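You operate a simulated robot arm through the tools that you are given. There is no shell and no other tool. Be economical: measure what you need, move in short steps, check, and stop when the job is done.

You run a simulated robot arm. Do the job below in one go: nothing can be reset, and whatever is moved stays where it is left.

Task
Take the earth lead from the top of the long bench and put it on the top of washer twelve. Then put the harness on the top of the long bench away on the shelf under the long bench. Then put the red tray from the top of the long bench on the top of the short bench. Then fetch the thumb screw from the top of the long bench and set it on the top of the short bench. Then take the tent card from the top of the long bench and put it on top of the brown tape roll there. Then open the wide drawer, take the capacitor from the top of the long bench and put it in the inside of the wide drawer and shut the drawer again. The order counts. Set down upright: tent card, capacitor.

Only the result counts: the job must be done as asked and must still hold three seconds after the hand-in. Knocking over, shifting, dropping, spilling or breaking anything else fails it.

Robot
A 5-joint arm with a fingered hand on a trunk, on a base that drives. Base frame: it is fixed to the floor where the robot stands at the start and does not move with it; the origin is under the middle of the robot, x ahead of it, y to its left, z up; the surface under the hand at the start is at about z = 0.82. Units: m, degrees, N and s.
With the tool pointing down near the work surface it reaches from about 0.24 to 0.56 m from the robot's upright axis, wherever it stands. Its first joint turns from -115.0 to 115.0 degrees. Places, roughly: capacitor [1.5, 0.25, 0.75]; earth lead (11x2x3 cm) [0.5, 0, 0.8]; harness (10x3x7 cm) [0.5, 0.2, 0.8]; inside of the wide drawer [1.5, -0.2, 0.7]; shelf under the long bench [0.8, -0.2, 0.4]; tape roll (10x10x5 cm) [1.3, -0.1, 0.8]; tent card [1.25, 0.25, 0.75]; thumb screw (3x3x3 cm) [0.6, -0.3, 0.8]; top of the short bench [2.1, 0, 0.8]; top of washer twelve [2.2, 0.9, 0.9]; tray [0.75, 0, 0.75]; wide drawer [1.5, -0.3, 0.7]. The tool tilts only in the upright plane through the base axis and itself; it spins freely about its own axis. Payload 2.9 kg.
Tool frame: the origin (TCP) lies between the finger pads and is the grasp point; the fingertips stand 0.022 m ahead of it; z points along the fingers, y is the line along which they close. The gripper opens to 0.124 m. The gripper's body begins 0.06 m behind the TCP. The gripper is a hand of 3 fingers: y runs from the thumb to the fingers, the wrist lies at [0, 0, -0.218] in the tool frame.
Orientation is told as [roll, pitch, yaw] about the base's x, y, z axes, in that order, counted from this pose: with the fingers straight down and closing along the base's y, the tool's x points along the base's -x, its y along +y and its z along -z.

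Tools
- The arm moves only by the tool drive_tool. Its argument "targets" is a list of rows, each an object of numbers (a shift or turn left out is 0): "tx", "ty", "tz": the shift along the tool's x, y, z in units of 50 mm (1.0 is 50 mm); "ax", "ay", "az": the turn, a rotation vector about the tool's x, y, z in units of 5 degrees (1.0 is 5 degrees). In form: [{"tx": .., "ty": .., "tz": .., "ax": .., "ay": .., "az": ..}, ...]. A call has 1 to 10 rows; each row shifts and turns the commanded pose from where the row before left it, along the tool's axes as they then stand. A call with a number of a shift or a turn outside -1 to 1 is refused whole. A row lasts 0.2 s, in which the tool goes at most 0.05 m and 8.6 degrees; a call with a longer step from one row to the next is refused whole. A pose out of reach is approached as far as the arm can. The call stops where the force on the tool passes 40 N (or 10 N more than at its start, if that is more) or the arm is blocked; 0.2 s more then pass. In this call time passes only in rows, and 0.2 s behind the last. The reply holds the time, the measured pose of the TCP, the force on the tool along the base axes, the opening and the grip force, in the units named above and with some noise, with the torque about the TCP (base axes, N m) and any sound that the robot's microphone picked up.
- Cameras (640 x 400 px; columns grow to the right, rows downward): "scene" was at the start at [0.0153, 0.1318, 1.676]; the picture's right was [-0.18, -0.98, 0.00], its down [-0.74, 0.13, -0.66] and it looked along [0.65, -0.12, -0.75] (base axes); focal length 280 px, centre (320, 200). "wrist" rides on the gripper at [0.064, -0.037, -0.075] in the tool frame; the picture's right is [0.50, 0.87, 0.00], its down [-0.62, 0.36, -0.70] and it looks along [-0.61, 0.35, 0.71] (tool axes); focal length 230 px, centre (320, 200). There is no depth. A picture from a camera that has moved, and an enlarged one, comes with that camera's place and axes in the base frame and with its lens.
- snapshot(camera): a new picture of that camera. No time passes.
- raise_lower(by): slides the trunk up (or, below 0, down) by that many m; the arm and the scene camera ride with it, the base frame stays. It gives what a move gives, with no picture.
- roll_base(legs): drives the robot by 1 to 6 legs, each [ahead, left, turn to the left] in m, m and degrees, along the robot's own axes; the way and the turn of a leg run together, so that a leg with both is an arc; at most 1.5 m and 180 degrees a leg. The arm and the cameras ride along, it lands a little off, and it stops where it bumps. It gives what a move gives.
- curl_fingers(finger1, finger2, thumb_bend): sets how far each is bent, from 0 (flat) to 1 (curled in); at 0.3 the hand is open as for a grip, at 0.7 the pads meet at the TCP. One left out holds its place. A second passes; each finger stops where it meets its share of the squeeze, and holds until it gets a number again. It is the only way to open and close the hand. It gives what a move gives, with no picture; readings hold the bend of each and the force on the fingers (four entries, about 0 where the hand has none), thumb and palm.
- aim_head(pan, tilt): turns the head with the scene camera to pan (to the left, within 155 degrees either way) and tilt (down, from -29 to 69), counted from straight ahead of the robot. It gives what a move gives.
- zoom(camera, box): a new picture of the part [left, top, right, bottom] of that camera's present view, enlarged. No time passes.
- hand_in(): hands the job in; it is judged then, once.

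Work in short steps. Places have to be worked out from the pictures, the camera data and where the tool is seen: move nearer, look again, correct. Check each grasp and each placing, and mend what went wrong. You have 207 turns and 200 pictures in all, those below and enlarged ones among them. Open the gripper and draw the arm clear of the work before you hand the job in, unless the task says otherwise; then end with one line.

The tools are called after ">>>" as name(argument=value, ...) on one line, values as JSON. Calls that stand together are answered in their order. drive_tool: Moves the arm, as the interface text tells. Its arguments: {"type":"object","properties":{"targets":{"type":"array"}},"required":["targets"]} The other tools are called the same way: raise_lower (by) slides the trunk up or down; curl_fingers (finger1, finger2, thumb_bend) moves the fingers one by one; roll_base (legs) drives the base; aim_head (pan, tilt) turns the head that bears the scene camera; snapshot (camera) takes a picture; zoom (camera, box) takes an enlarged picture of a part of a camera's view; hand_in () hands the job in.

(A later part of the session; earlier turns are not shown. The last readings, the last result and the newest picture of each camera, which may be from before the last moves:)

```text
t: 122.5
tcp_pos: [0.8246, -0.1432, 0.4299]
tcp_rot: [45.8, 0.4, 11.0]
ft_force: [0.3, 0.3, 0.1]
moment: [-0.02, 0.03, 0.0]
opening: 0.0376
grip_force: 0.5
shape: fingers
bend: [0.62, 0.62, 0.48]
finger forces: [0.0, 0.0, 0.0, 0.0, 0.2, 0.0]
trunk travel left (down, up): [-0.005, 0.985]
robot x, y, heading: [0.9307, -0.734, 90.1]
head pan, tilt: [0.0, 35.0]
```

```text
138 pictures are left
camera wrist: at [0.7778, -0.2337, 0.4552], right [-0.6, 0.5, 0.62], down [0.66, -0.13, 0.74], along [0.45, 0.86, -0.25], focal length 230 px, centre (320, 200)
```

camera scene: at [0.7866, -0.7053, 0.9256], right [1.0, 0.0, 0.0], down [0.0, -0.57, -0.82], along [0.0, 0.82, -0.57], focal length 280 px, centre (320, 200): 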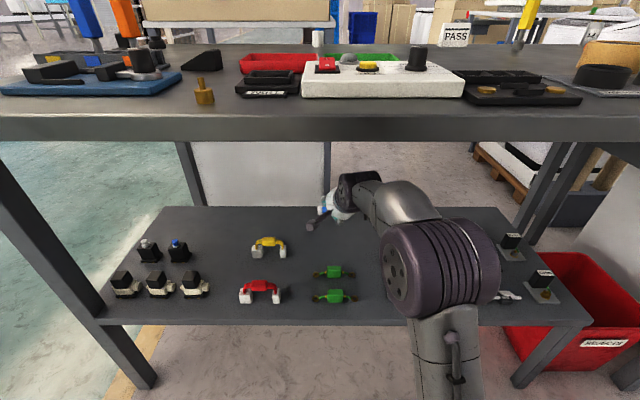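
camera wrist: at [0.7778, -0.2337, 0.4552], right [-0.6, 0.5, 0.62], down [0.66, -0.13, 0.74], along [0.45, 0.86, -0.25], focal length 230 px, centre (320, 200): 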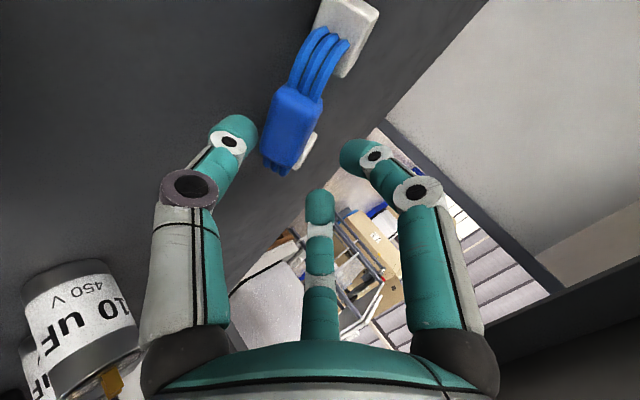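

The harness stays on the shelf, clear of the fingers. I rise further and back straight out.

>>> drive_tool(targets=[{"tz": -0.35, "ty": 0.35}, {"tz": -0.35, "ty": 0.35}, {"tz": -0.35, "ty": 0.35}])

>>> roll_base(legs=[[-0.4, 0, 0]])

>>> snapshot(camera="scene")

>>> snapshot(camera="wrist")

```text
t: 123.3
tcp_pos: [0.825, -0.1448, 0.5017]
tcp_rot: [45.8, 0.4, 11.1]
ft_force: [0.5, -0.5, 0.4]
moment: [0.01, 0.01, 0.03]
opening: 0.0377
grip_force: 0.0
shape: fingers
bend: [0.62, 0.62, 0.48]
finger forces: [0.0, 0.0, 0.0, 0.1, 0.1, 0.0]
trunk travel left (down, up): [-0.005, 0.985]
robot x, y, heading: [0.9349, -0.7363, 90.0]
head pan, tilt: [0.0, 35.0]
```

```text
t: 125.8
tcp_pos: [0.8226, -0.5469, 0.5029]
tcp_rot: [45.8, 0.4, 11.7]
ft_force: [0.2, -0.6, -0.5]
moment: [0.01, 0.01, 0.01]
opening: 0.0374
grip_force: 0.1
shape: fingers
bend: [0.62, 0.62, 0.48]
finger forces: [0.1, 0.1, 0.0, 0.0, 0.1, 0.0]
trunk travel left (down, up): [-0.005, 0.985]
robot x, y, heading: [0.9384, -1.1321, 90.8]
head pan, tilt: [0.0, 35.0]
```

```text
137 pictures are left
camera scene: at [0.7895, -1.1071, 0.9256], right [1.0, 0.01, 0.0], down [0.01, -0.57, -0.82], along [-0.01, 0.82, -0.57], focal length 280 px, centre (320, 200)
```

scene: 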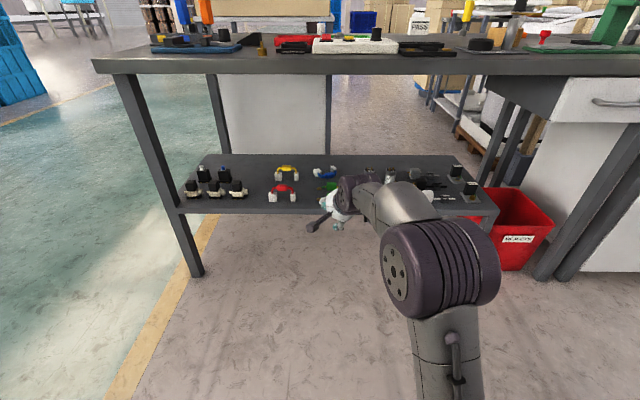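

```text
136 pictures are left
camera wrist: at [0.7765, -0.6371, 0.5287], right [-0.61, 0.49, 0.62], down [0.66, -0.12, 0.74], along [0.44, 0.86, -0.25], focal length 230 px, centre (320, 200)
```

wrist: 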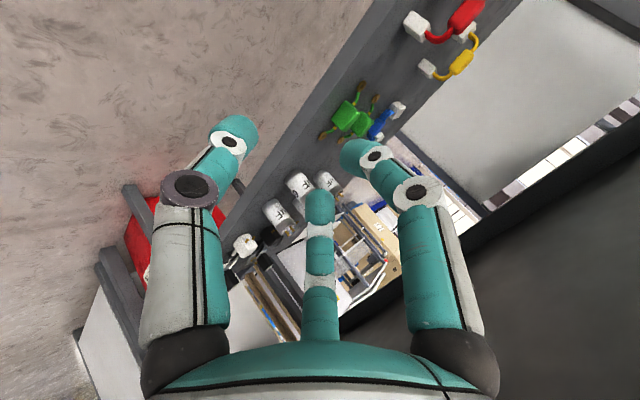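

The harness lies on the shelf behind the leads, and all else there is undisturbed. I stand the tool upright again, open the hand and raise the trunk for the tray.

>>> drive_tool(targets=[{"ax": 1}, {"ax": 1}, {"ax": 1}, {"ax": 1}, {"ax": 1}, {"ax": 1}, {"ax": 1}, {"ax": 1}, {"ax": 1}])

>>> curl_fingers(finger1=0.3, finger2=0.3, thumb_bend=0.3)

>>> raise_lower(by=0.4)

>>> raise_lower(by=0.36)

>>> aim_head(pan=5, tilt=50)

>>> snapshot(camera="scene")

```text
t: 127.8
tcp_pos: [0.8309, -0.5861, 0.4827]
tcp_rot: [8.3, 0.1, 11.5]
ft_force: [-0.3, 0.7, 1.4]
moment: [0.03, 0.0, 0.0]
opening: 0.0372
grip_force: 0.1
shape: fingers
bend: [0.62, 0.62, 0.48]
finger forces: [0.0, 0.0, 0.1, 0.0, 0.1, 0.1]
out of reach, approached as far as the arm can: row 6, 7, 8, 9
trunk travel left (down, up): [-0.005, 0.985]
robot x, y, heading: [0.9364, -1.1371, 90.8]
head pan, tilt: [0.0, 35.0]
```

```text
t: 128.8
tcp_pos: [0.8296, -0.5871, 0.4823]
tcp_rot: [8.4, 0.0, 11.6]
ft_force: [-0.2, -0.8, -0.8]
moment: [-0.04, -0.02, 0.01]
opening: 0.1035
grip_force: 0.1
shape: fingers
bend: [0.3, 0.3, 0.3]
finger forces: [0.1, 0.0, 0.0, 0.0, 0.0, 0.0]
trunk travel left (down, up): [-0.005, 0.985]
robot x, y, heading: [0.9394, -1.1351, 90.8]
head pan, tilt: [0.0, 35.0]
```

```text
t: 132.7
tcp_pos: [0.8312, -0.5855, 0.8824]
tcp_rot: [8.3, 0.1, 11.6]
ft_force: [-0.5, -0.3, 0.4]
moment: [0.0, 0.01, 0.0]
opening: 0.1036
grip_force: 0.1
shape: fingers
bend: [0.3, 0.3, 0.3]
finger forces: [0.1, 0.0, 0.0, 0.0, 0.1, 0.1]
trunk travel left (down, up): [-0.405, 0.585]
robot x, y, heading: [0.9369, -1.1349, 90.7]
head pan, tilt: [0.0, 35.0]
```

```text
t: 136.2
tcp_pos: [0.8297, -0.5851, 1.2422]
tcp_rot: [8.3, 0.2, 11.6]
ft_force: [0.3, -0.2, 0.0]
moment: [-0.03, 0.04, 0.0]
opening: 0.1036
grip_force: 0.0
shape: fingers
bend: [0.3, 0.3, 0.3]
finger forces: [0.0, 0.1, 0.0, 0.1, 0.0, 0.0]
trunk travel left (down, up): [-0.765, 0.225]
robot x, y, heading: [0.937, -1.1347, 90.7]
head pan, tilt: [0.0, 35.0]
```

```text
t: 136.9
tcp_pos: [0.8298, -0.5849, 1.243]
tcp_rot: [8.3, 0.1, 11.6]
ft_force: [0.1, 0.8, -0.8]
moment: [0.06, 0.03, 0.0]
opening: 0.1034
grip_force: 0.1
shape: fingers
bend: [0.3, 0.3, 0.3]
finger forces: [0.0, 0.0, 0.0, 0.0, 0.0, 0.1]
trunk travel left (down, up): [-0.765, 0.225]
robot x, y, heading: [0.938, -1.1349, 90.5]
head pan, tilt: [5.0, 50.0]
```

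```text
135 pictures are left
camera scene: at [0.783, -1.1185, 1.6639], right [0.99, 0.1, 0.0], down [0.08, -0.76, -0.64], along [-0.06, 0.64, -0.77], focal length 280 px, centre (320, 200)
```

scene: 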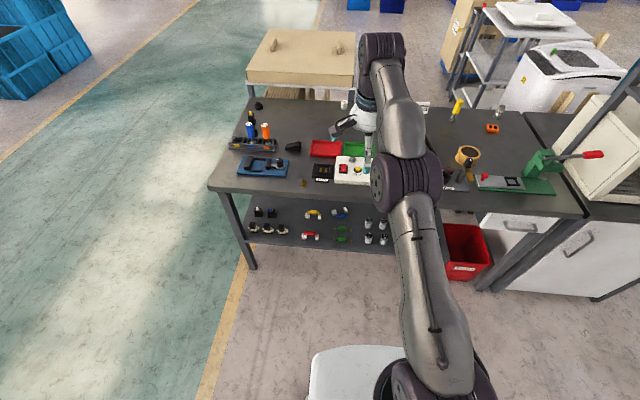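

I zoom on the leads on the shelf to be sure nothing moved, and on the trays.

>>> zoom(camera="scene", box=[230, 130, 400, 250])

```text
3.33 times, centred on (315, 190) of scene
camera zoom: at [0.783, -1.1185, 1.6639], right [0.99, 0.1, 0.0], down [0.08, -0.76, -0.64], along [-0.06, 0.64, -0.77], focal length 932 px, centre (337, 233)
```

zoom: 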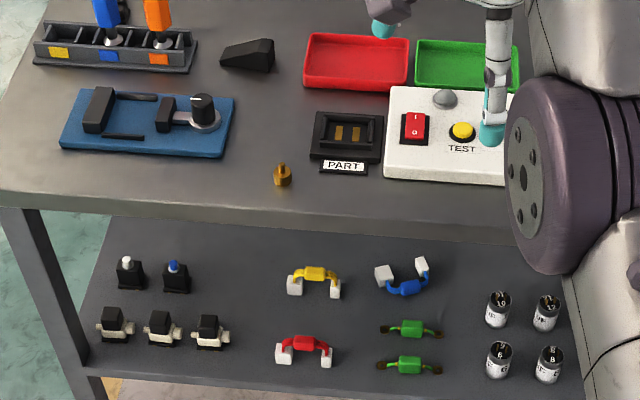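

All is in order on the shelf. The tray spans x 0.643–0.785, y -0.16 to -0.075. I drive close, to about (0.81, -0.62), to take it across its width.

>>> roll_base(legs=[[0.3, 0.127, 0], [0.21, 0, 0]])

>>> snapshot(camera="scene")

```text
t: 140.3
tcp_pos: [0.6979, -0.0794, 1.2428]
tcp_rot: [8.3, 0.2, 11.3]
ft_force: [0.3, 0.8, 0.8]
moment: [-0.06, 0.04, -0.03]
opening: 0.1035
grip_force: 0.0
shape: fingers
bend: [0.3, 0.3, 0.3]
finger forces: [0.1, 0.0, 0.0, 0.0, 0.1, 0.0]
trunk travel left (down, up): [-0.765, 0.225]
robot x, y, heading: [0.8055, -0.6295, 90.6]
head pan, tilt: [5.0, 50.0]
```

```text
133 pictures are left
camera scene: at [0.6503, -0.6126, 1.6639], right [1.0, 0.1, 0.0], down [0.07, -0.76, -0.64], along [-0.06, 0.64, -0.77], focal length 280 px, centre (320, 200)
```

scene: 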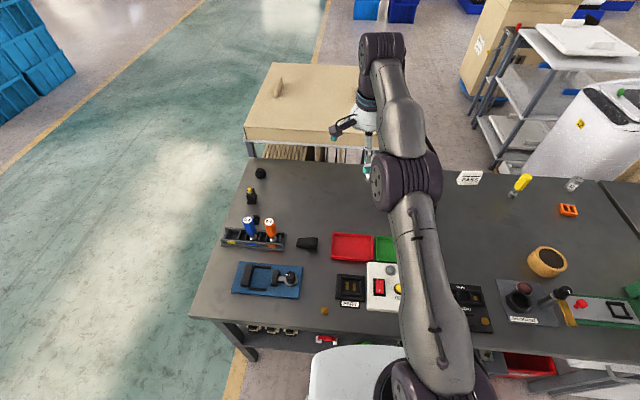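

I start down, pulling in a little to bring the tool within reach, and read the pose.

>>> drive_tool(targets=[{"tz": 0.9}, {"tz": 0.9}, {"tz": 0.9, "az": 0.8}, {"tz": 0.5, "az": 0.8}])

>>> snapshot(camera="wrist")

>>> zoom(camera="scene", box=[300, 210, 420, 300])

```text
t: 141.3
tcp_pos: [0.6948, -0.0575, 1.0819]
tcp_rot: [8.3, 1.2, 3.5]
ft_force: [0.1, 0.0, -0.2]
moment: [0.02, -0.02, 0.01]
opening: 0.104
grip_force: 0.0
shape: fingers
bend: [0.3, 0.3, 0.3]
finger forces: [0.1, 0.1, 0.0, 0.0, 0.0, 0.0]
trunk travel left (down, up): [-0.765, 0.225]
robot x, y, heading: [0.8023, -0.6291, 90.5]
head pan, tilt: [5.0, 50.0]
```

```text
132 pictures are left
camera wrist: at [0.6357, -0.1073, 1.1519], right [-0.55, 0.83, 0.14], down [0.62, 0.29, 0.73], along [0.56, 0.48, -0.67], focal length 230 px, centre (320, 200)
```

wrist: 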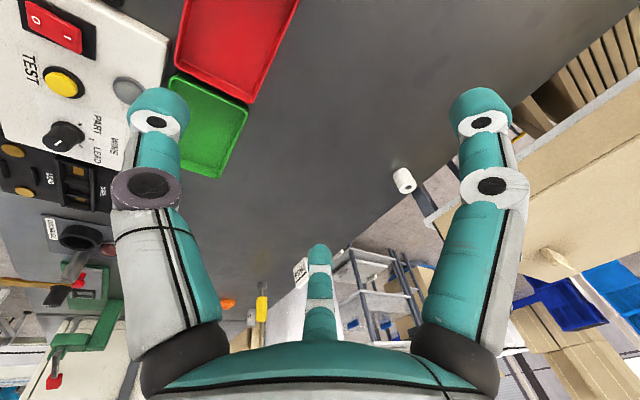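

```text
4.44 times, centred on (360, 255) of scene
camera zoom: at [0.6502, -0.6124, 1.6639], right [1.0, 0.1, 0.0], down [0.07, -0.76, -0.64], along [-0.06, 0.64, -0.77], focal length 1243 px, centre (142, -44)
```

zoom: 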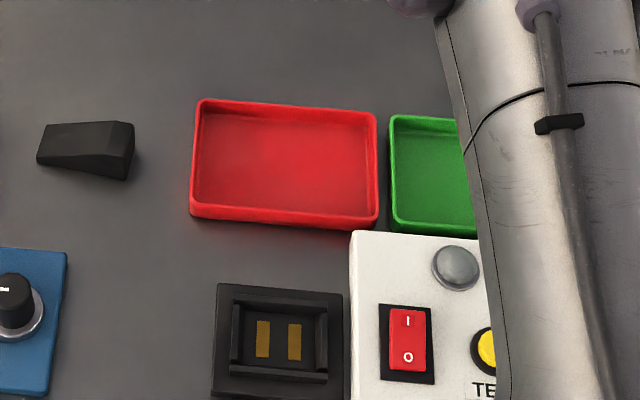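

The rim spans x 0.644–0.780, y -0.165 to -0.070. I level the tool, centre it at (0.712, -0.090) and go down to 0.93, opening the thumb wider.

>>> drive_tool(targets=[{"ax": 0.82, "ay": -0.13, "az": 0.3}, {"ax": 0.82, "ay": -0.13, "az": 0.3}, {"tx": -0.34, "ty": -0.65}, {"tz": 0.75}, {"tz": 0.75}, {"tz": 0.75}, {"tz": 0.75}])

>>> curl_fingers(finger1=0.3, finger2=0.3, thumb_bend=0.17)

>>> snapshot(camera="wrist")

>>> snapshot(camera="scene")

```text
t: 142.9
tcp_pos: [0.7127, -0.0946, 0.9333]
tcp_rot: [0.1, 0.0, 0.4]
ft_force: [-0.4, -0.7, 0.1]
moment: [0.01, 0.02, -0.01]
opening: 0.1039
grip_force: 0.1
shape: fingers
bend: [0.3, 0.3, 0.3]
finger forces: [0.0, 0.0, 0.0, 0.0, 0.1, 0.0]
out of reach, approached as far as the arm can: row 2
trunk travel left (down, up): [-0.765, 0.225]
robot x, y, heading: [0.8046, -0.6329, 90.7]
head pan, tilt: [5.0, 50.0]
```

```text
t: 143.9
tcp_pos: [0.7125, -0.0959, 0.9336]
tcp_rot: [0.1, -0.1, 0.4]
ft_force: [0.9, -0.8, 0.2]
moment: [0.01, -0.02, 0.02]
opening: 0.1149
grip_force: 0.1
shape: fingers
bend: [0.3, 0.3, 0.17]
finger forces: [0.0, 0.0, 0.0, 0.1, 0.0, 0.0]
trunk travel left (down, up): [-0.765, 0.225]
robot x, y, heading: [0.8045, -0.6293, 90.7]
head pan, tilt: [5.0, 50.0]
```

```text
130 pictures are left
camera wrist: at [0.6494, -0.1331, 1.0086], right [-0.51, 0.86, 0.0], down [0.61, 0.36, 0.7], along [0.6, 0.36, -0.71], focal length 230 px, centre (320, 200)
```

wrist: 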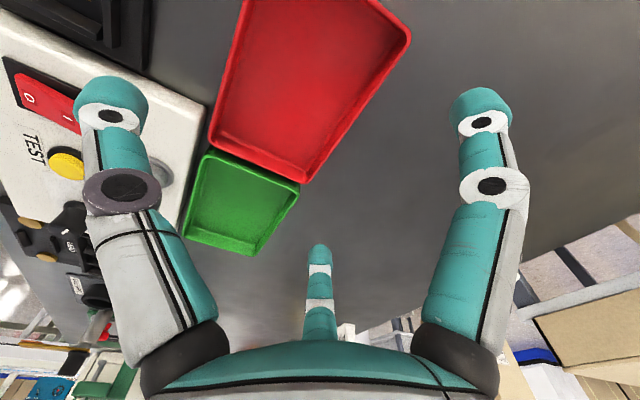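

```text
129 pictures are left
camera scene: at [0.6503, -0.6129, 1.6639], right [1.0, 0.1, 0.0], down [0.07, -0.76, -0.64], along [-0.06, 0.64, -0.77], focal length 280 px, centre (320, 200)
```

scene: 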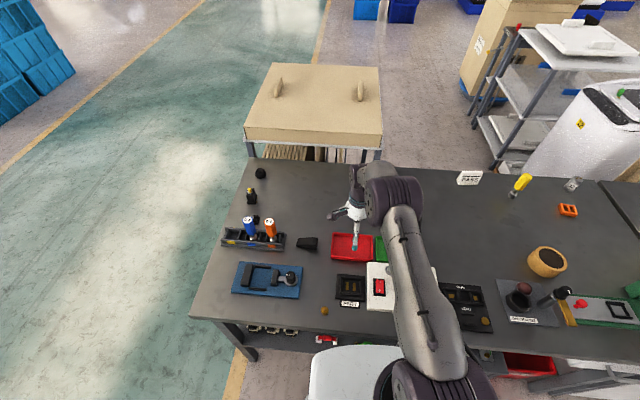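

The check agrees: the back rim is at y ≈ -0.073. I open the thumb more, trim the position and go down to TCP z ≈ 0.849.

>>> curl_fingers(thumb_bend=0.08)

>>> drive_tool(targets=[{"tx": 0.1, "ty": 0.1, "tz": 0.5}, {"tz": 0.6}, {"tz": 0.4}, {"tz": 0.18}])

>>> snapshot(camera="wrist")

>>> zoom(camera="scene", box=[300, 190, 420, 280])

```text
t: 144.9
tcp_pos: [0.7125, -0.0966, 0.9348]
tcp_rot: [0.0, 0.0, 0.4]
ft_force: [-1.1, 0.5, 0.1]
moment: [0.0, -0.01, 0.01]
opening: 0.1222
grip_force: 0.0
shape: fingers
bend: [0.3, 0.3, 0.08]
finger forces: [0.0, 0.0, 0.1, 0.0, 0.0, 0.0]
trunk travel left (down, up): [-0.765, 0.225]
robot x, y, heading: [0.8039, -0.6281, 90.8]
head pan, tilt: [5.0, 50.0]
```

```text
t: 145.9
tcp_pos: [0.7062, -0.0917, 0.8493]
tcp_rot: [0.1, 0.0, 0.3]
ft_force: [-0.6, -0.2, -0.5]
moment: [0.02, 0.01, -0.01]
opening: 0.1223
grip_force: 0.2
shape: fingers
bend: [0.3, 0.3, 0.08]
finger forces: [0.1, 0.0, 0.1, 0.0, 0.0, 0.0]
trunk travel left (down, up): [-0.765, 0.225]
robot x, y, heading: [0.8068, -0.6289, 90.8]
head pan, tilt: [5.0, 50.0]
```

```text
128 pictures are left
camera wrist: at [0.6427, -0.1282, 0.924], right [-0.51, 0.86, 0.0], down [0.61, 0.36, 0.7], along [0.6, 0.36, -0.71], focal length 230 px, centre (320, 200)
```

wrist: 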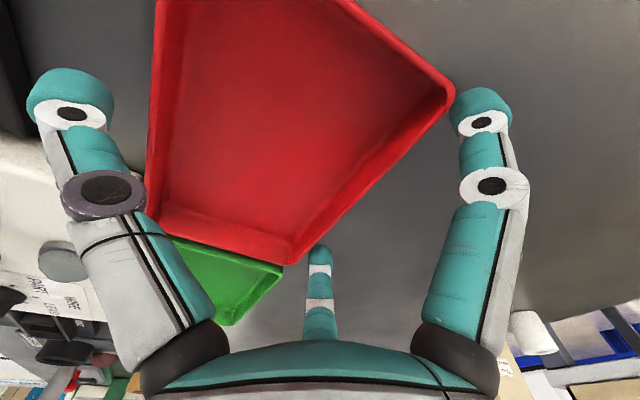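

```text
4.44 times, centred on (360, 235) of scene
camera zoom: at [0.6503, -0.6129, 1.6639], right [1.0, 0.1, 0.0], down [0.07, -0.76, -0.64], along [-0.06, 0.64, -0.77], focal length 1243 px, centre (142, 44)
```

zoom: 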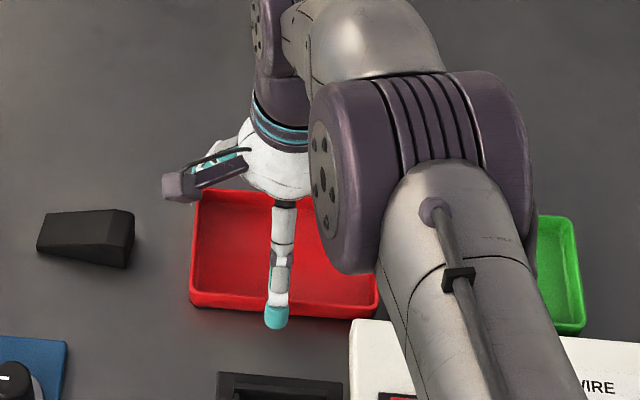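

The thumb is outside the front wall and the fingers outside the back wall. I close.

>>> curl_fingers(finger1=0.6, finger2=0.6, thumb_bend=0.6)

>>> snapshot(camera="wrist")

```text
t: 146.9
tcp_pos: [0.7052, -0.0914, 0.8498]
tcp_rot: [0.2, 0.0, 0.4]
ft_force: [-0.3, 2.6, 6.5]
moment: [-0.2, -0.01, 0.0]
opening: 0.0973
grip_force: 13.7
shape: fingers
bend: [0.45, 0.45, 0.21]
finger forces: [7.4, 7.4, 0.1, 0.0, 13.4, 0.0]
trunk travel left (down, up): [-0.765, 0.225]
robot x, y, heading: [0.8032, -0.6303, 90.7]
head pan, tilt: [5.0, 50.0]
```

```text
126 pictures are left
camera wrist: at [0.6428, -0.1283, 0.9245], right [-0.51, 0.86, 0.0], down [0.61, 0.36, 0.7], along [0.6, 0.36, -0.71], focal length 230 px, centre (320, 200)
```

wrist: 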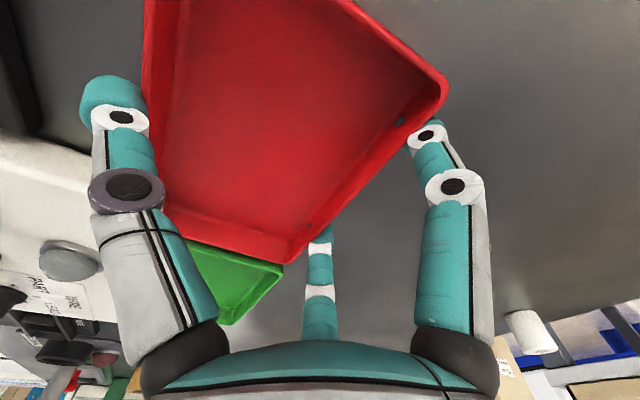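

It is firmly gripped, with balanced forces of 7.4, 7.4 and 13.4 N. I lift gently and check.

>>> drive_tool(targets=[{"tz": -0.15}, {"tz": -0.25}, {"tz": -0.4}])

>>> snapshot(camera="wrist")

>>> snapshot(camera="scene")

```text
t: 147.7
tcp_pos: [0.707, -0.09, 0.89]
tcp_rot: [-0.1, 0.0, 0.4]
ft_force: [0.4, -0.7, 0.3]
moment: [0.01, -0.02, -0.02]
opening: 0.0963
grip_force: 13.6
shape: fingers
bend: [0.46, 0.46, 0.21]
finger forces: [6.9, 7.0, 0.0, 0.1, 13.3, 0.1]
trunk travel left (down, up): [-0.765, 0.225]
robot x, y, heading: [0.8009, -0.6319, 90.4]
head pan, tilt: [5.0, 50.0]
```

```text
125 pictures are left
camera wrist: at [0.6432, -0.1274, 0.9645], right [-0.51, 0.86, 0.0], down [0.61, 0.36, 0.7], along [0.6, 0.36, -0.71], focal length 230 px, centre (320, 200)
```

wrist: 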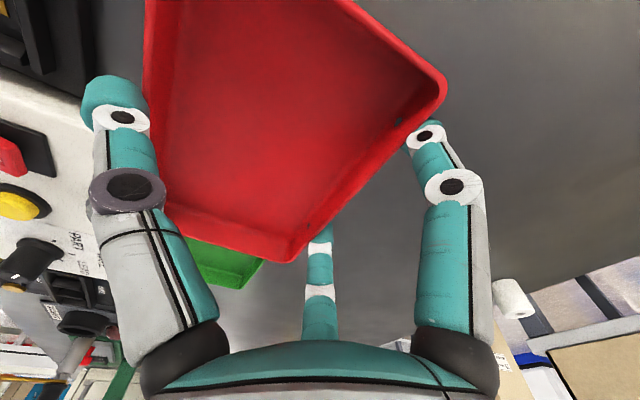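

```text
124 pictures are left
camera scene: at [0.6503, -0.6132, 1.6638], right [1.0, 0.1, 0.0], down [0.07, -0.76, -0.64], along [-0.06, 0.64, -0.77], focal length 280 px, centre (320, 200)
```

scene: 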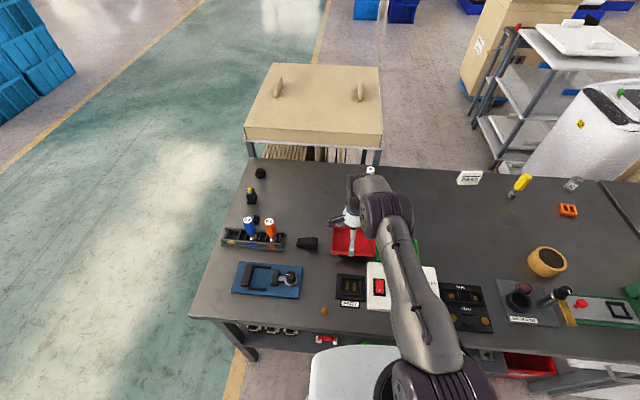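

The tray hangs level. I lift it to about z 1.12 and drive round the front of the bench to the aisle on the left.

>>> drive_tool(targets=[{"tz": -0.8}, {"tz": -0.9}, {"tz": -0.9}, {"tz": -0.9}, {"tz": -0.9}])

>>> roll_base(legs=[[-0.4, 0, 0], [0, 1.13, 0], [1.2, 0, 0], [1.2, 0, 0], [0, 0, -90], [1.5, 0, 0]])

>>> snapshot(camera="wrist")

```text
t: 148.9
tcp_pos: [0.7104, -0.0893, 1.1101]
tcp_rot: [0.1, 0.0, 0.4]
ft_force: [0.1, -0.4, -0.2]
moment: [0.04, 0.02, 0.0]
opening: 0.096
grip_force: 13.3
shape: fingers
bend: [0.46, 0.46, 0.21]
finger forces: [6.7, 6.9, 0.0, 0.0, 13.1, 0.1]
trunk travel left (down, up): [-0.765, 0.225]
robot x, y, heading: [0.8069, -0.629, 90.7]
head pan, tilt: [5.0, 50.0]
```

```text
t: 178.9
tcp_pos: [1.6997, 1.4435, 1.1103]
tcp_rot: [0.0, -0.1, -90.5]
ft_force: [0.7, 0.6, -0.9]
moment: [0.02, -0.03, -0.02]
opening: 0.0956
grip_force: 12.8
shape: fingers
bend: [0.46, 0.47, 0.21]
finger forces: [6.7, 6.9, 0.0, 0.1, 12.9, 0.1]
trunk travel left (down, up): [-0.765, 0.225]
robot x, y, heading: [1.1571, 1.3584, -0.3]
head pan, tilt: [5.0, 50.0]
```

```text
123 pictures are left
camera wrist: at [1.6628, 1.5076, 1.1843], right [0.87, 0.49, 0.0], down [0.35, -0.62, 0.7], along [0.35, -0.61, -0.71], focal length 230 px, centre (320, 200)
```

wrist: 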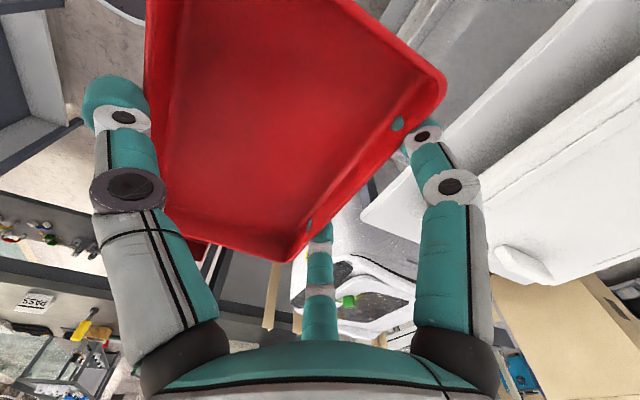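

The tray is still held. I turn to face the short bench diagonally and approach to about (1.45, 0.78).

>>> roll_base(legs=[[0, 0, -50], [0.632, -0.144, 0]])

>>> snapshot(camera="scene")

>>> snapshot(camera="wrist")

```text
t: 184.8
tcp_pos: [1.8483, 0.4161, 1.1087]
tcp_rot: [-0.1, 0.0, -141.0]
ft_force: [0.2, 0.4, -0.8]
moment: [-0.03, -0.01, 0.0]
opening: 0.0957
grip_force: 13.3
shape: fingers
bend: [0.46, 0.47, 0.21]
finger forces: [6.6, 6.8, 0.1, 0.1, 12.8, 0.1]
trunk travel left (down, up): [-0.765, 0.225]
robot x, y, heading: [1.4354, 0.7794, -51.2]
head pan, tilt: [5.0, 50.0]
```

```text
122 pictures are left
camera scene: at [1.566, 0.8631, 1.6639], right [-0.72, -0.7, 0.0], down [-0.53, 0.55, -0.64], along [0.45, -0.46, -0.77], focal length 280 px, centre (320, 200)
```

scene: 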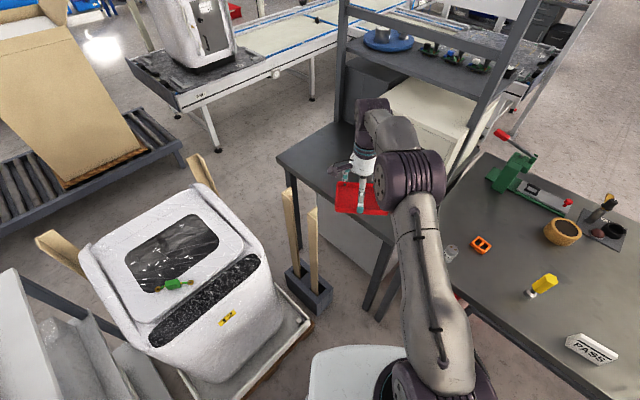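

```text
121 pictures are left
camera wrist: at [1.8763, 0.4853, 1.1842], right [0.93, -0.36, 0.0], down [-0.26, -0.67, 0.7], along [-0.25, -0.66, -0.71], focal length 230 px, centre (320, 200)
```

wrist: 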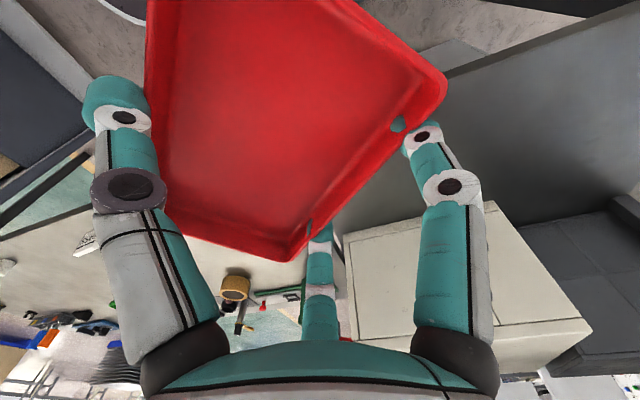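

I go closer, between the bench leg and the pallet, to about (1.555, 0.585).

>>> roll_base(legs=[[0.226, -0.028, 0]])

>>> snapshot(camera="scene")

```text
t: 186.5
tcp_pos: [1.9718, 0.2257, 1.1093]
tcp_rot: [-0.1, 0.0, -140.8]
ft_force: [-0.7, -0.6, -0.4]
moment: [-0.03, -0.03, -0.01]
opening: 0.0955
grip_force: 12.4
shape: fingers
bend: [0.46, 0.47, 0.21]
finger forces: [6.7, 6.7, 0.0, 0.1, 12.8, 0.1]
trunk travel left (down, up): [-0.765, 0.225]
robot x, y, heading: [1.5585, 0.5906, -50.7]
head pan, tilt: [5.0, 50.0]
```

```text
120 pictures are left
camera scene: at [1.6867, 0.6726, 1.6639], right [-0.72, -0.7, 0.0], down [-0.54, 0.55, -0.64], along [0.45, -0.46, -0.77], focal length 280 px, centre (320, 200)
```

scene: 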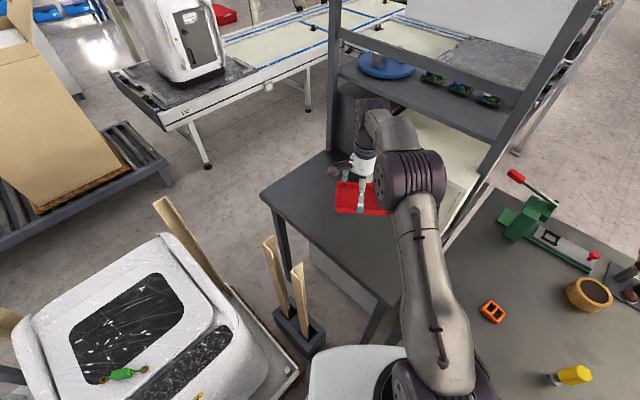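

The path is clear. I shift so that the tray's centre is near (1.903, 0.193), lower to z ≈ 0.875, and look.

>>> drive_tool(targets=[{"tx": -0.75, "ty": 0.09}, {"tx": -0.74, "ty": 0.09}, {"tz": 0.9}, {"tz": 0.9}, {"tz": 0.9}, {"tz": 0.9}, {"tz": 0.7}, {"tz": 0.4}])

>>> snapshot(camera="scene")

>>> snapshot(camera="wrist")

```text
t: 188.3
tcp_pos: [1.92, 0.1709, 0.8762]
tcp_rot: [0.0, 0.1, -140.9]
ft_force: [-0.7, 0.1, -0.9]
moment: [0.03, 0.02, 0.01]
opening: 0.0949
grip_force: 13.0
shape: fingers
bend: [0.47, 0.47, 0.21]
finger forces: [6.6, 6.8, 0.0, 0.0, 12.7, 0.0]
trunk travel left (down, up): [-0.765, 0.225]
robot x, y, heading: [1.5616, 0.5871, -50.7]
head pan, tilt: [5.0, 50.0]
```

```text
119 pictures are left
camera scene: at [1.6868, 0.6726, 1.6639], right [-0.72, -0.7, 0.0], down [-0.54, 0.55, -0.64], along [0.45, -0.46, -0.77], focal length 280 px, centre (320, 200)
```

scene: 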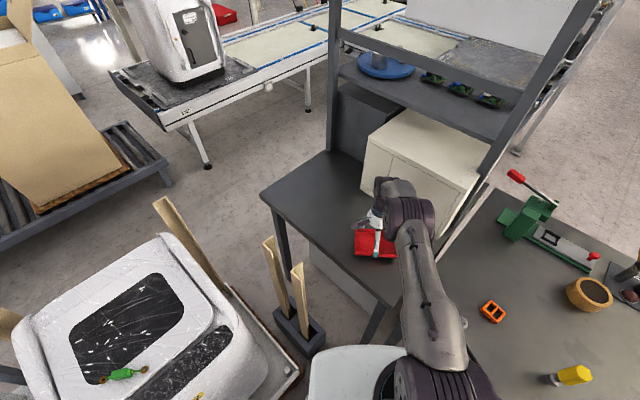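

```text
118 pictures are left
camera wrist: at [1.9467, 0.2408, 0.9504], right [0.93, -0.36, 0.0], down [-0.25, -0.67, 0.7], along [-0.25, -0.66, -0.71], focal length 230 px, centre (320, 200)
```

wrist: 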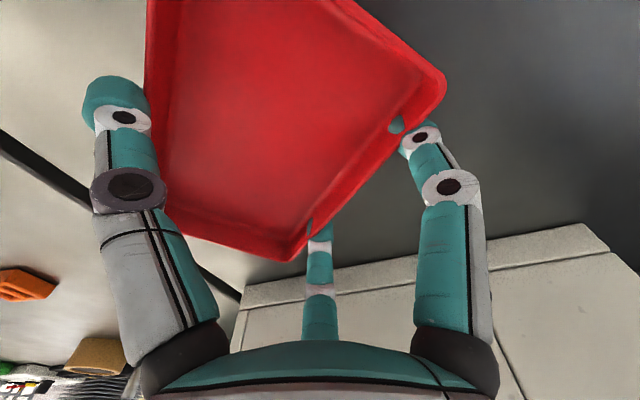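

The tray is over the short bench. I lower it in steps; contact should come near z 0.85.

>>> drive_tool(targets=[{"tz": 0.2}, {"tz": 0.2}])

>>> drive_tool(targets=[{"tz": 0.1}])

```text
t: 188.9
tcp_pos: [1.9205, 0.171, 0.8548]
tcp_rot: [0.0, 0.0, -140.9]
ft_force: [-1.1, -0.2, -1.1]
moment: [0.02, -0.03, 0.0]
opening: 0.0946
grip_force: 13.2
shape: fingers
bend: [0.47, 0.47, 0.21]
finger forces: [6.7, 6.8, 0.0, 0.0, 12.7, 0.0]
trunk travel left (down, up): [-0.765, 0.225]
robot x, y, heading: [1.5601, 0.5867, -50.7]
head pan, tilt: [5.0, 50.0]
```

```text
t: 189.3
tcp_pos: [1.92, 0.1703, 0.8498]
tcp_rot: [0.2, 0.0, -140.9]
ft_force: [1.8, -2.0, 7.4]
moment: [0.4, 0.31, -0.07]
opening: 0.0953
grip_force: 14.0
shape: fingers
bend: [0.47, 0.47, 0.21]
finger forces: [7.1, 7.4, 0.0, 0.1, 14.3, 0.0]
trunk travel left (down, up): [-0.765, 0.225]
robot x, y, heading: [1.5612, 0.5871, -50.6]
head pan, tilt: [5.0, 50.0]
```

Contact came at 0.85 with 7 N. I release to the same open pose as before the grasp, and rise.

>>> curl_fingers(finger1=0.3, finger2=0.3, thumb_bend=0.08)

>>> drive_tool(targets=[{"tz": -0.3}, {"tz": -0.9}, {"tz": -0.9}, {"tz": -0.9}, {"tz": -0.9}, {"tz": -0.9}])

>>> snapshot(camera="wrist")

```text
t: 190.3
tcp_pos: [1.918, 0.1708, 0.8494]
tcp_rot: [0.2, 0.0, -140.8]
ft_force: [-0.1, 0.5, 0.0]
moment: [-0.02, -0.03, 0.0]
opening: 0.1219
grip_force: 0.1
shape: fingers
bend: [0.3, 0.3, 0.08]
finger forces: [0.0, 0.0, 0.1, 0.0, 0.0, 0.0]
trunk travel left (down, up): [-0.765, 0.225]
robot x, y, heading: [1.5586, 0.5873, -50.6]
head pan, tilt: [5.0, 50.0]
```

```text
t: 191.7
tcp_pos: [1.9215, 0.1712, 1.0908]
tcp_rot: [0.0, -0.1, -140.9]
ft_force: [-0.4, 0.1, 0.0]
moment: [0.0, -0.01, 0.01]
opening: 0.1223
grip_force: 0.0
shape: fingers
bend: [0.3, 0.3, 0.08]
finger forces: [0.0, 0.1, 0.0, 0.1, 0.1, 0.1]
trunk travel left (down, up): [-0.765, 0.225]
robot x, y, heading: [1.5603, 0.5889, -50.6]
head pan, tilt: [5.0, 50.0]
```

```text
117 pictures are left
camera wrist: at [1.9484, 0.2413, 1.1661], right [0.93, -0.36, 0.0], down [-0.25, -0.67, 0.7], along [-0.25, -0.66, -0.71], focal length 230 px, centre (320, 200)
```

wrist: 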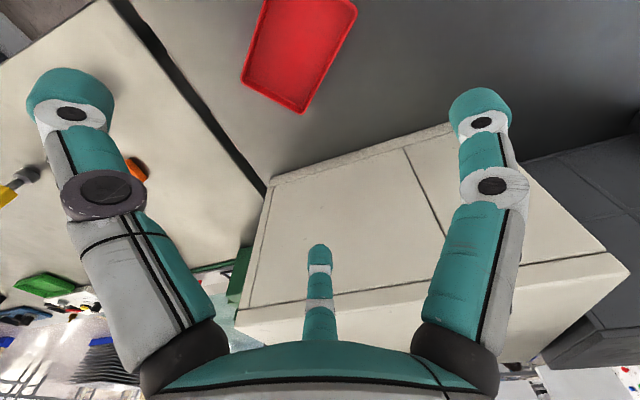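

The tray stands on the short bench. Next is the thumb screw, at about (0.637, -0.337). I back out and drive round to the right side again.

>>> roll_base(legs=[[-0.25, 0, 0], [0, 0, 50.6], [0, 0.6, 0], [-1.5, 0, 0], [-0.25, 0, 0], [0, -1.5, 0]])

>>> roll_base(legs=[[0, -0.95, 0], [1.0, 0, 0], [0, 0, 90]])

>>> curl_fingers(finger1=0.52, finger2=0.52, thumb_bend=0.52)

>>> snapshot(camera="scene")

```text
t: 214.4
tcp_pos: [0.2266, -0.1368, 1.091]
tcp_rot: [0.0, 0.0, -88.4]
ft_force: [0.2, 0.1, 0.0]
moment: [0.0, -0.01, 0.0]
opening: 0.1222
grip_force: 0.1
shape: fingers
bend: [0.3, 0.3, 0.08]
finger forces: [0.0, 0.0, 0.1, 0.0, 0.0, 0.1]
trunk travel left (down, up): [-0.765, 0.225]
robot x, y, heading: [-0.3276, -0.1674, 1.8]
head pan, tilt: [5.0, 50.0]
```

```text
t: 228.2
tcp_pos: [0.7097, -0.5165, 1.0903]
tcp_rot: [0.1, 0.0, 2.1]
ft_force: [0.0, -0.3, -0.1]
moment: [-0.02, 0.01, 0.04]
opening: 0.122
grip_force: 0.2
shape: fingers
bend: [0.3, 0.3, 0.08]
finger forces: [0.1, 0.0, 0.0, 0.0, 0.0, 0.2]
trunk travel left (down, up): [-0.765, 0.225]
robot x, y, heading: [0.7507, -1.0688, 92.2]
head pan, tilt: [5.0, 50.0]
```

```text
t: 229.2
tcp_pos: [0.7093, -0.5178, 1.0902]
tcp_rot: [0.1, 0.0, 2.2]
ft_force: [-0.4, -0.5, 0.6]
moment: [0.01, -0.02, 0.01]
opening: 0.0445
grip_force: 0.2
shape: fingers
bend: [0.52, 0.52, 0.52]
finger forces: [0.0, 0.0, 0.1, 0.1, 0.0, 0.0]
trunk travel left (down, up): [-0.765, 0.225]
robot x, y, heading: [0.7448, -1.0698, 92.5]
head pan, tilt: [5.0, 50.0]
```

```text
116 pictures are left
camera scene: at [0.5929, -1.0566, 1.6639], right [0.99, 0.13, 0.0], down [0.1, -0.76, -0.64], along [-0.08, 0.64, -0.77], focal length 280 px, centre (320, 200)
```

scene: 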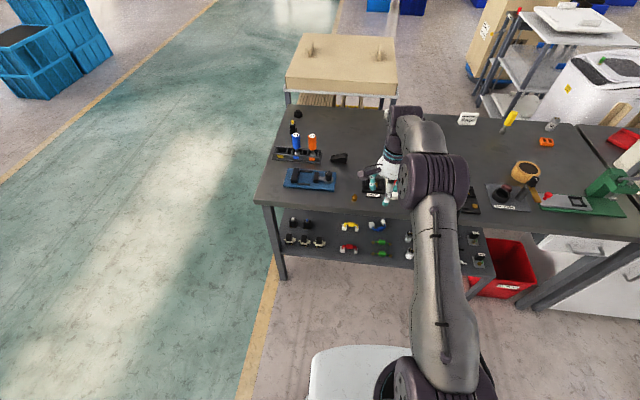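

I move closer, so that the hand is roughly above the screw.

>>> roll_base(legs=[[0.19, 0.065, -2.3]])

>>> zoom(camera="scene", box=[290, 180, 410, 270])

>>> snapshot(camera="wrist")

```text
t: 230.8
tcp_pos: [0.6628, -0.327, 1.09]
tcp_rot: [0.0, 0.1, -0.1]
ft_force: [-1.4, 0.0, 0.6]
moment: [-0.02, -0.01, 0.01]
opening: 0.0445
grip_force: 0.0
shape: fingers
bend: [0.52, 0.52, 0.52]
finger forces: [0.1, 0.0, 0.1, 0.1, 0.1, 0.0]
trunk travel left (down, up): [-0.765, 0.225]
robot x, y, heading: [0.6765, -0.8759, 90.1]
head pan, tilt: [5.0, 50.0]
```

```text
4.44 times, centred on (350, 225) of scene
camera zoom: at [0.5248, -0.8606, 1.6638], right [1.0, 0.09, 0.0], down [0.07, -0.76, -0.64], along [-0.06, 0.64, -0.77], focal length 1243 px, centre (187, 89)
```

zoom: 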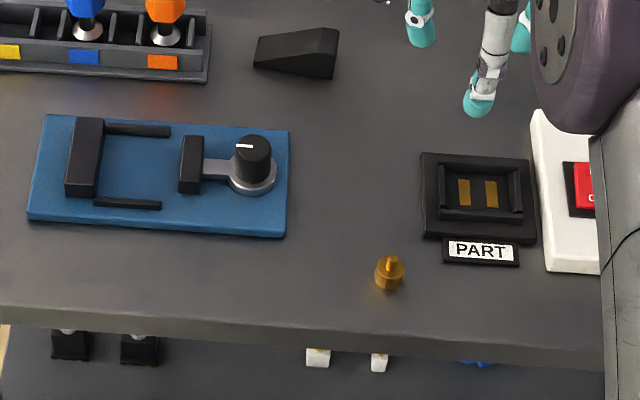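

```text
114 pictures are left
camera wrist: at [0.5987, -0.3628, 1.1651], right [-0.5, 0.87, 0.0], down [0.62, 0.35, 0.7], along [0.61, 0.35, -0.71], focal length 230 px, centre (320, 200)
```

wrist: 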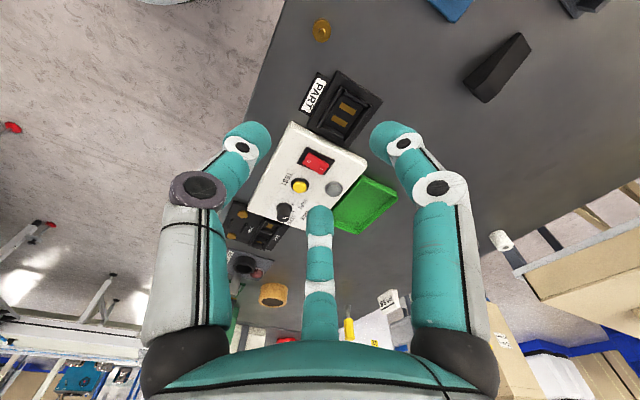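

The screw is at (0.638, -0.3375). The label plate beside it makes me turn the hand 60°, so that no finger comes down on that side. I shift, spin and go down.

>>> drive_tool(targets=[{"tx": 0.5, "ty": -0.21}, {"az": 1}, {"az": 1}, {"az": 1}, {"az": 1}, {"az": 1}, {"az": 1}, {"az": 1}, {"az": 1}, {"az": 1}])

>>> drive_tool(targets=[{"az": 1}, {"az": 1}, {"az": 1}, {"tz": 0.9}, {"tz": 0.9}, {"tz": 0.9}, {"tz": 0.9}])

>>> snapshot(camera="wrist")

>>> zoom(camera="scene", box=[290, 180, 410, 270])

```text
t: 233.0
tcp_pos: [0.6378, -0.3363, 1.0907]
tcp_rot: [0.1, 0.0, -45.2]
ft_force: [0.2, 0.6, -0.3]
moment: [0.01, 0.02, 0.03]
opening: 0.0447
grip_force: 0.0
shape: fingers
bend: [0.52, 0.52, 0.52]
finger forces: [0.1, 0.0, 0.0, 0.1, 0.1, 0.0]
trunk travel left (down, up): [-0.765, 0.225]
robot x, y, heading: [0.6782, -0.876, 90.2]
head pan, tilt: [5.0, 50.0]
```

```text
t: 234.6
tcp_pos: [0.6374, -0.3365, 0.9058]
tcp_rot: [-0.2, 0.0, -60.1]
ft_force: [0.0, -0.3, 0.2]
moment: [0.0, -0.01, 0.01]
opening: 0.0442
grip_force: 0.0
shape: fingers
bend: [0.52, 0.52, 0.52]
finger forces: [0.1, 0.1, 0.0, 0.0, 0.0, 0.1]
trunk travel left (down, up): [-0.765, 0.225]
robot x, y, heading: [0.6802, -0.8798, 90.0]
head pan, tilt: [5.0, 50.0]
```

```text
113 pictures are left
camera wrist: at [0.5735, -0.3001, 0.9812], right [0.5, 0.86, 0.0], down [0.62, -0.36, 0.7], along [0.61, -0.35, -0.71], focal length 230 px, centre (320, 200)
```

wrist: 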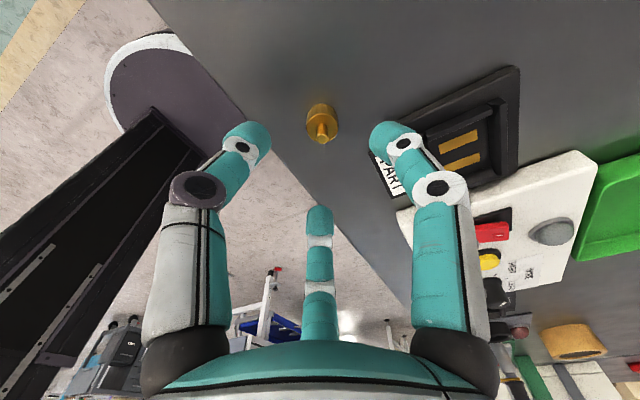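

```text
4.44 times, centred on (350, 225) of scene
camera zoom: at [0.525, -0.8599, 1.6639], right [1.0, 0.09, 0.0], down [0.07, -0.76, -0.64], along [-0.06, 0.64, -0.77], focal length 1243 px, centre (187, 89)
```

zoom: 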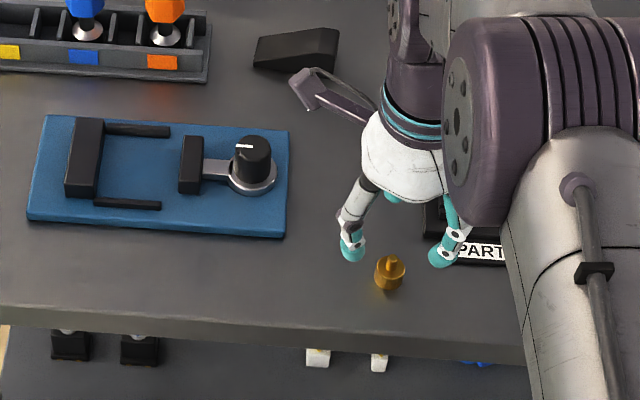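

The screw is centred between the fingers. I go down to TCP z ≈ 0.846 and close.

>>> drive_tool(targets=[{"tz": 0.6}, {"tz": 0.4}, {"tz": 0.2}])

>>> curl_fingers(finger1=0.75, finger2=0.75, thumb_bend=0.75)

>>> snapshot(camera="wrist")

```text
t: 235.4
tcp_pos: [0.6375, -0.337, 0.8494]
tcp_rot: [0.1, 0.1, -60.1]
ft_force: [0.2, -0.8, -0.7]
moment: [-0.01, -0.01, -0.05]
opening: 0.0445
grip_force: 0.0
shape: fingers
bend: [0.52, 0.52, 0.52]
finger forces: [0.0, 0.0, 0.0, 0.0, 0.0, 0.1]
trunk travel left (down, up): [-0.765, 0.225]
robot x, y, heading: [0.6778, -0.8761, 89.9]
head pan, tilt: [5.0, 50.0]
```

```text
t: 236.4
tcp_pos: [0.6375, -0.3377, 0.8502]
tcp_rot: [0.0, 0.0, -60.2]
ft_force: [0.5, 0.4, -0.3]
moment: [-0.02, -0.03, 0.0]
opening: 0.0093
grip_force: 13.1
shape: fingers
bend: [0.63, 0.63, 0.67]
finger forces: [8.3, 8.4, 0.0, 0.0, 10.5, 0.0]
trunk travel left (down, up): [-0.765, 0.225]
robot x, y, heading: [0.6773, -0.8771, 90.0]
head pan, tilt: [5.0, 50.0]
```

```text
111 pictures are left
camera wrist: at [0.5737, -0.2992, 0.9246], right [0.5, 0.86, 0.0], down [0.62, -0.36, 0.7], along [0.61, -0.35, -0.71], focal length 230 px, centre (320, 200)
```

wrist: 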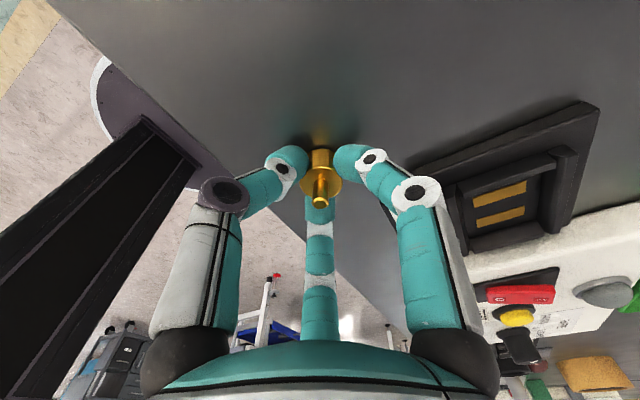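

The screw is held under its flange. I lift it and drive back to the aisle by the same way.

>>> drive_tool(targets=[{"tz": -0.5}, {"tz": -0.9}, {"tz": -0.9}, {"tz": -0.9}, {"tz": -0.9}, {"tz": -0.9}])

>>> roll_base(legs=[[-0.15, 0, 0], [0, 1.0, 0], [1.2, 0, 0], [1.2, 0, 0], [0, 0, -90], [1.5, 0, 0]])

```text
t: 237.8
tcp_pos: [0.6395, -0.3361, 1.1011]
tcp_rot: [0.0, 0.0, -60.1]
ft_force: [0.3, -0.2, -0.1]
moment: [0.02, -0.01, -0.03]
opening: 0.0091
grip_force: 13.0
shape: fingers
bend: [0.63, 0.63, 0.67]
finger forces: [8.5, 8.4, 0.0, 0.1, 10.1, 0.0]
trunk travel left (down, up): [-0.765, 0.225]
robot x, y, heading: [0.6782, -0.8774, 90.1]
head pan, tilt: [5.0, 50.0]
```

```text
t: 266.0
tcp_pos: [1.6927, 1.3729, 1.1011]
tcp_rot: [0.0, 0.0, -151.6]
ft_force: [-0.3, -1.0, -1.2]
moment: [-0.01, -0.02, -0.01]
opening: 0.0092
grip_force: 12.8
shape: fingers
bend: [0.63, 0.63, 0.67]
finger forces: [8.4, 8.2, 0.1, 0.0, 9.6, 0.0]
trunk travel left (down, up): [-0.765, 0.225]
robot x, y, heading: [1.147, 1.348, -1.6]
head pan, tilt: [5.0, 50.0]
```

I turn and drive to the same standing place by the short bench as before.

>>> roll_base(legs=[[0, 0, -49], [0.62, -0.163, 0], [0.225, 0, 0]])

>>> snapshot(camera="scene")

>>> snapshot(camera="wrist")

```text
t: 273.1
tcp_pos: [1.9348, 0.1956, 1.1006]
tcp_rot: [0.0, 0.0, 159.0]
ft_force: [0.5, 0.5, -0.9]
moment: [0.0, -0.02, 0.03]
opening: 0.0086
grip_force: 13.1
shape: fingers
bend: [0.63, 0.63, 0.68]
finger forces: [8.7, 8.0, 0.0, 0.0, 9.3, 0.0]
trunk travel left (down, up): [-0.765, 0.225]
robot x, y, heading: [1.5579, 0.5906, -50.9]
head pan, tilt: [5.0, 50.0]
```

```text
110 pictures are left
camera scene: at [1.6871, 0.6748, 1.6639], right [-0.72, -0.7, 0.0], down [-0.53, 0.55, -0.64], along [0.45, -0.46, -0.77], focal length 280 px, centre (320, 200)
```

scene: 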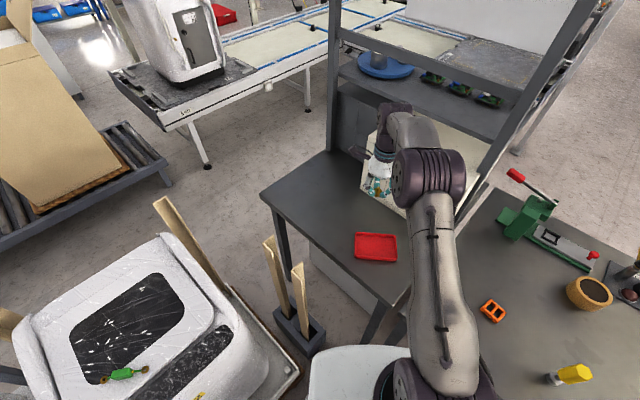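

```text
109 pictures are left
camera wrist: at [2.0078, 0.2074, 1.1758], right [0.16, -0.99, 0.0], down [-0.7, -0.11, 0.7], along [-0.69, -0.11, -0.71], focal length 230 px, centre (320, 200)
```

wrist: 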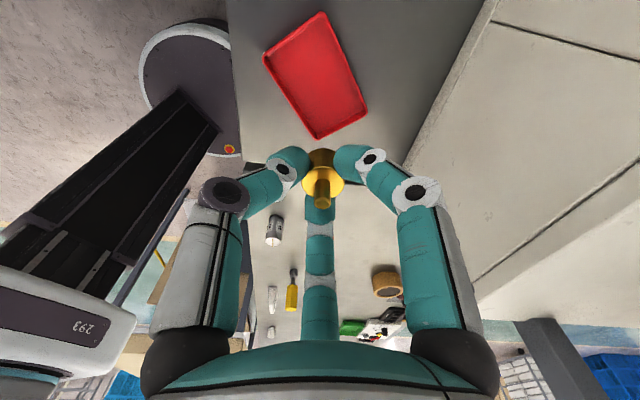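

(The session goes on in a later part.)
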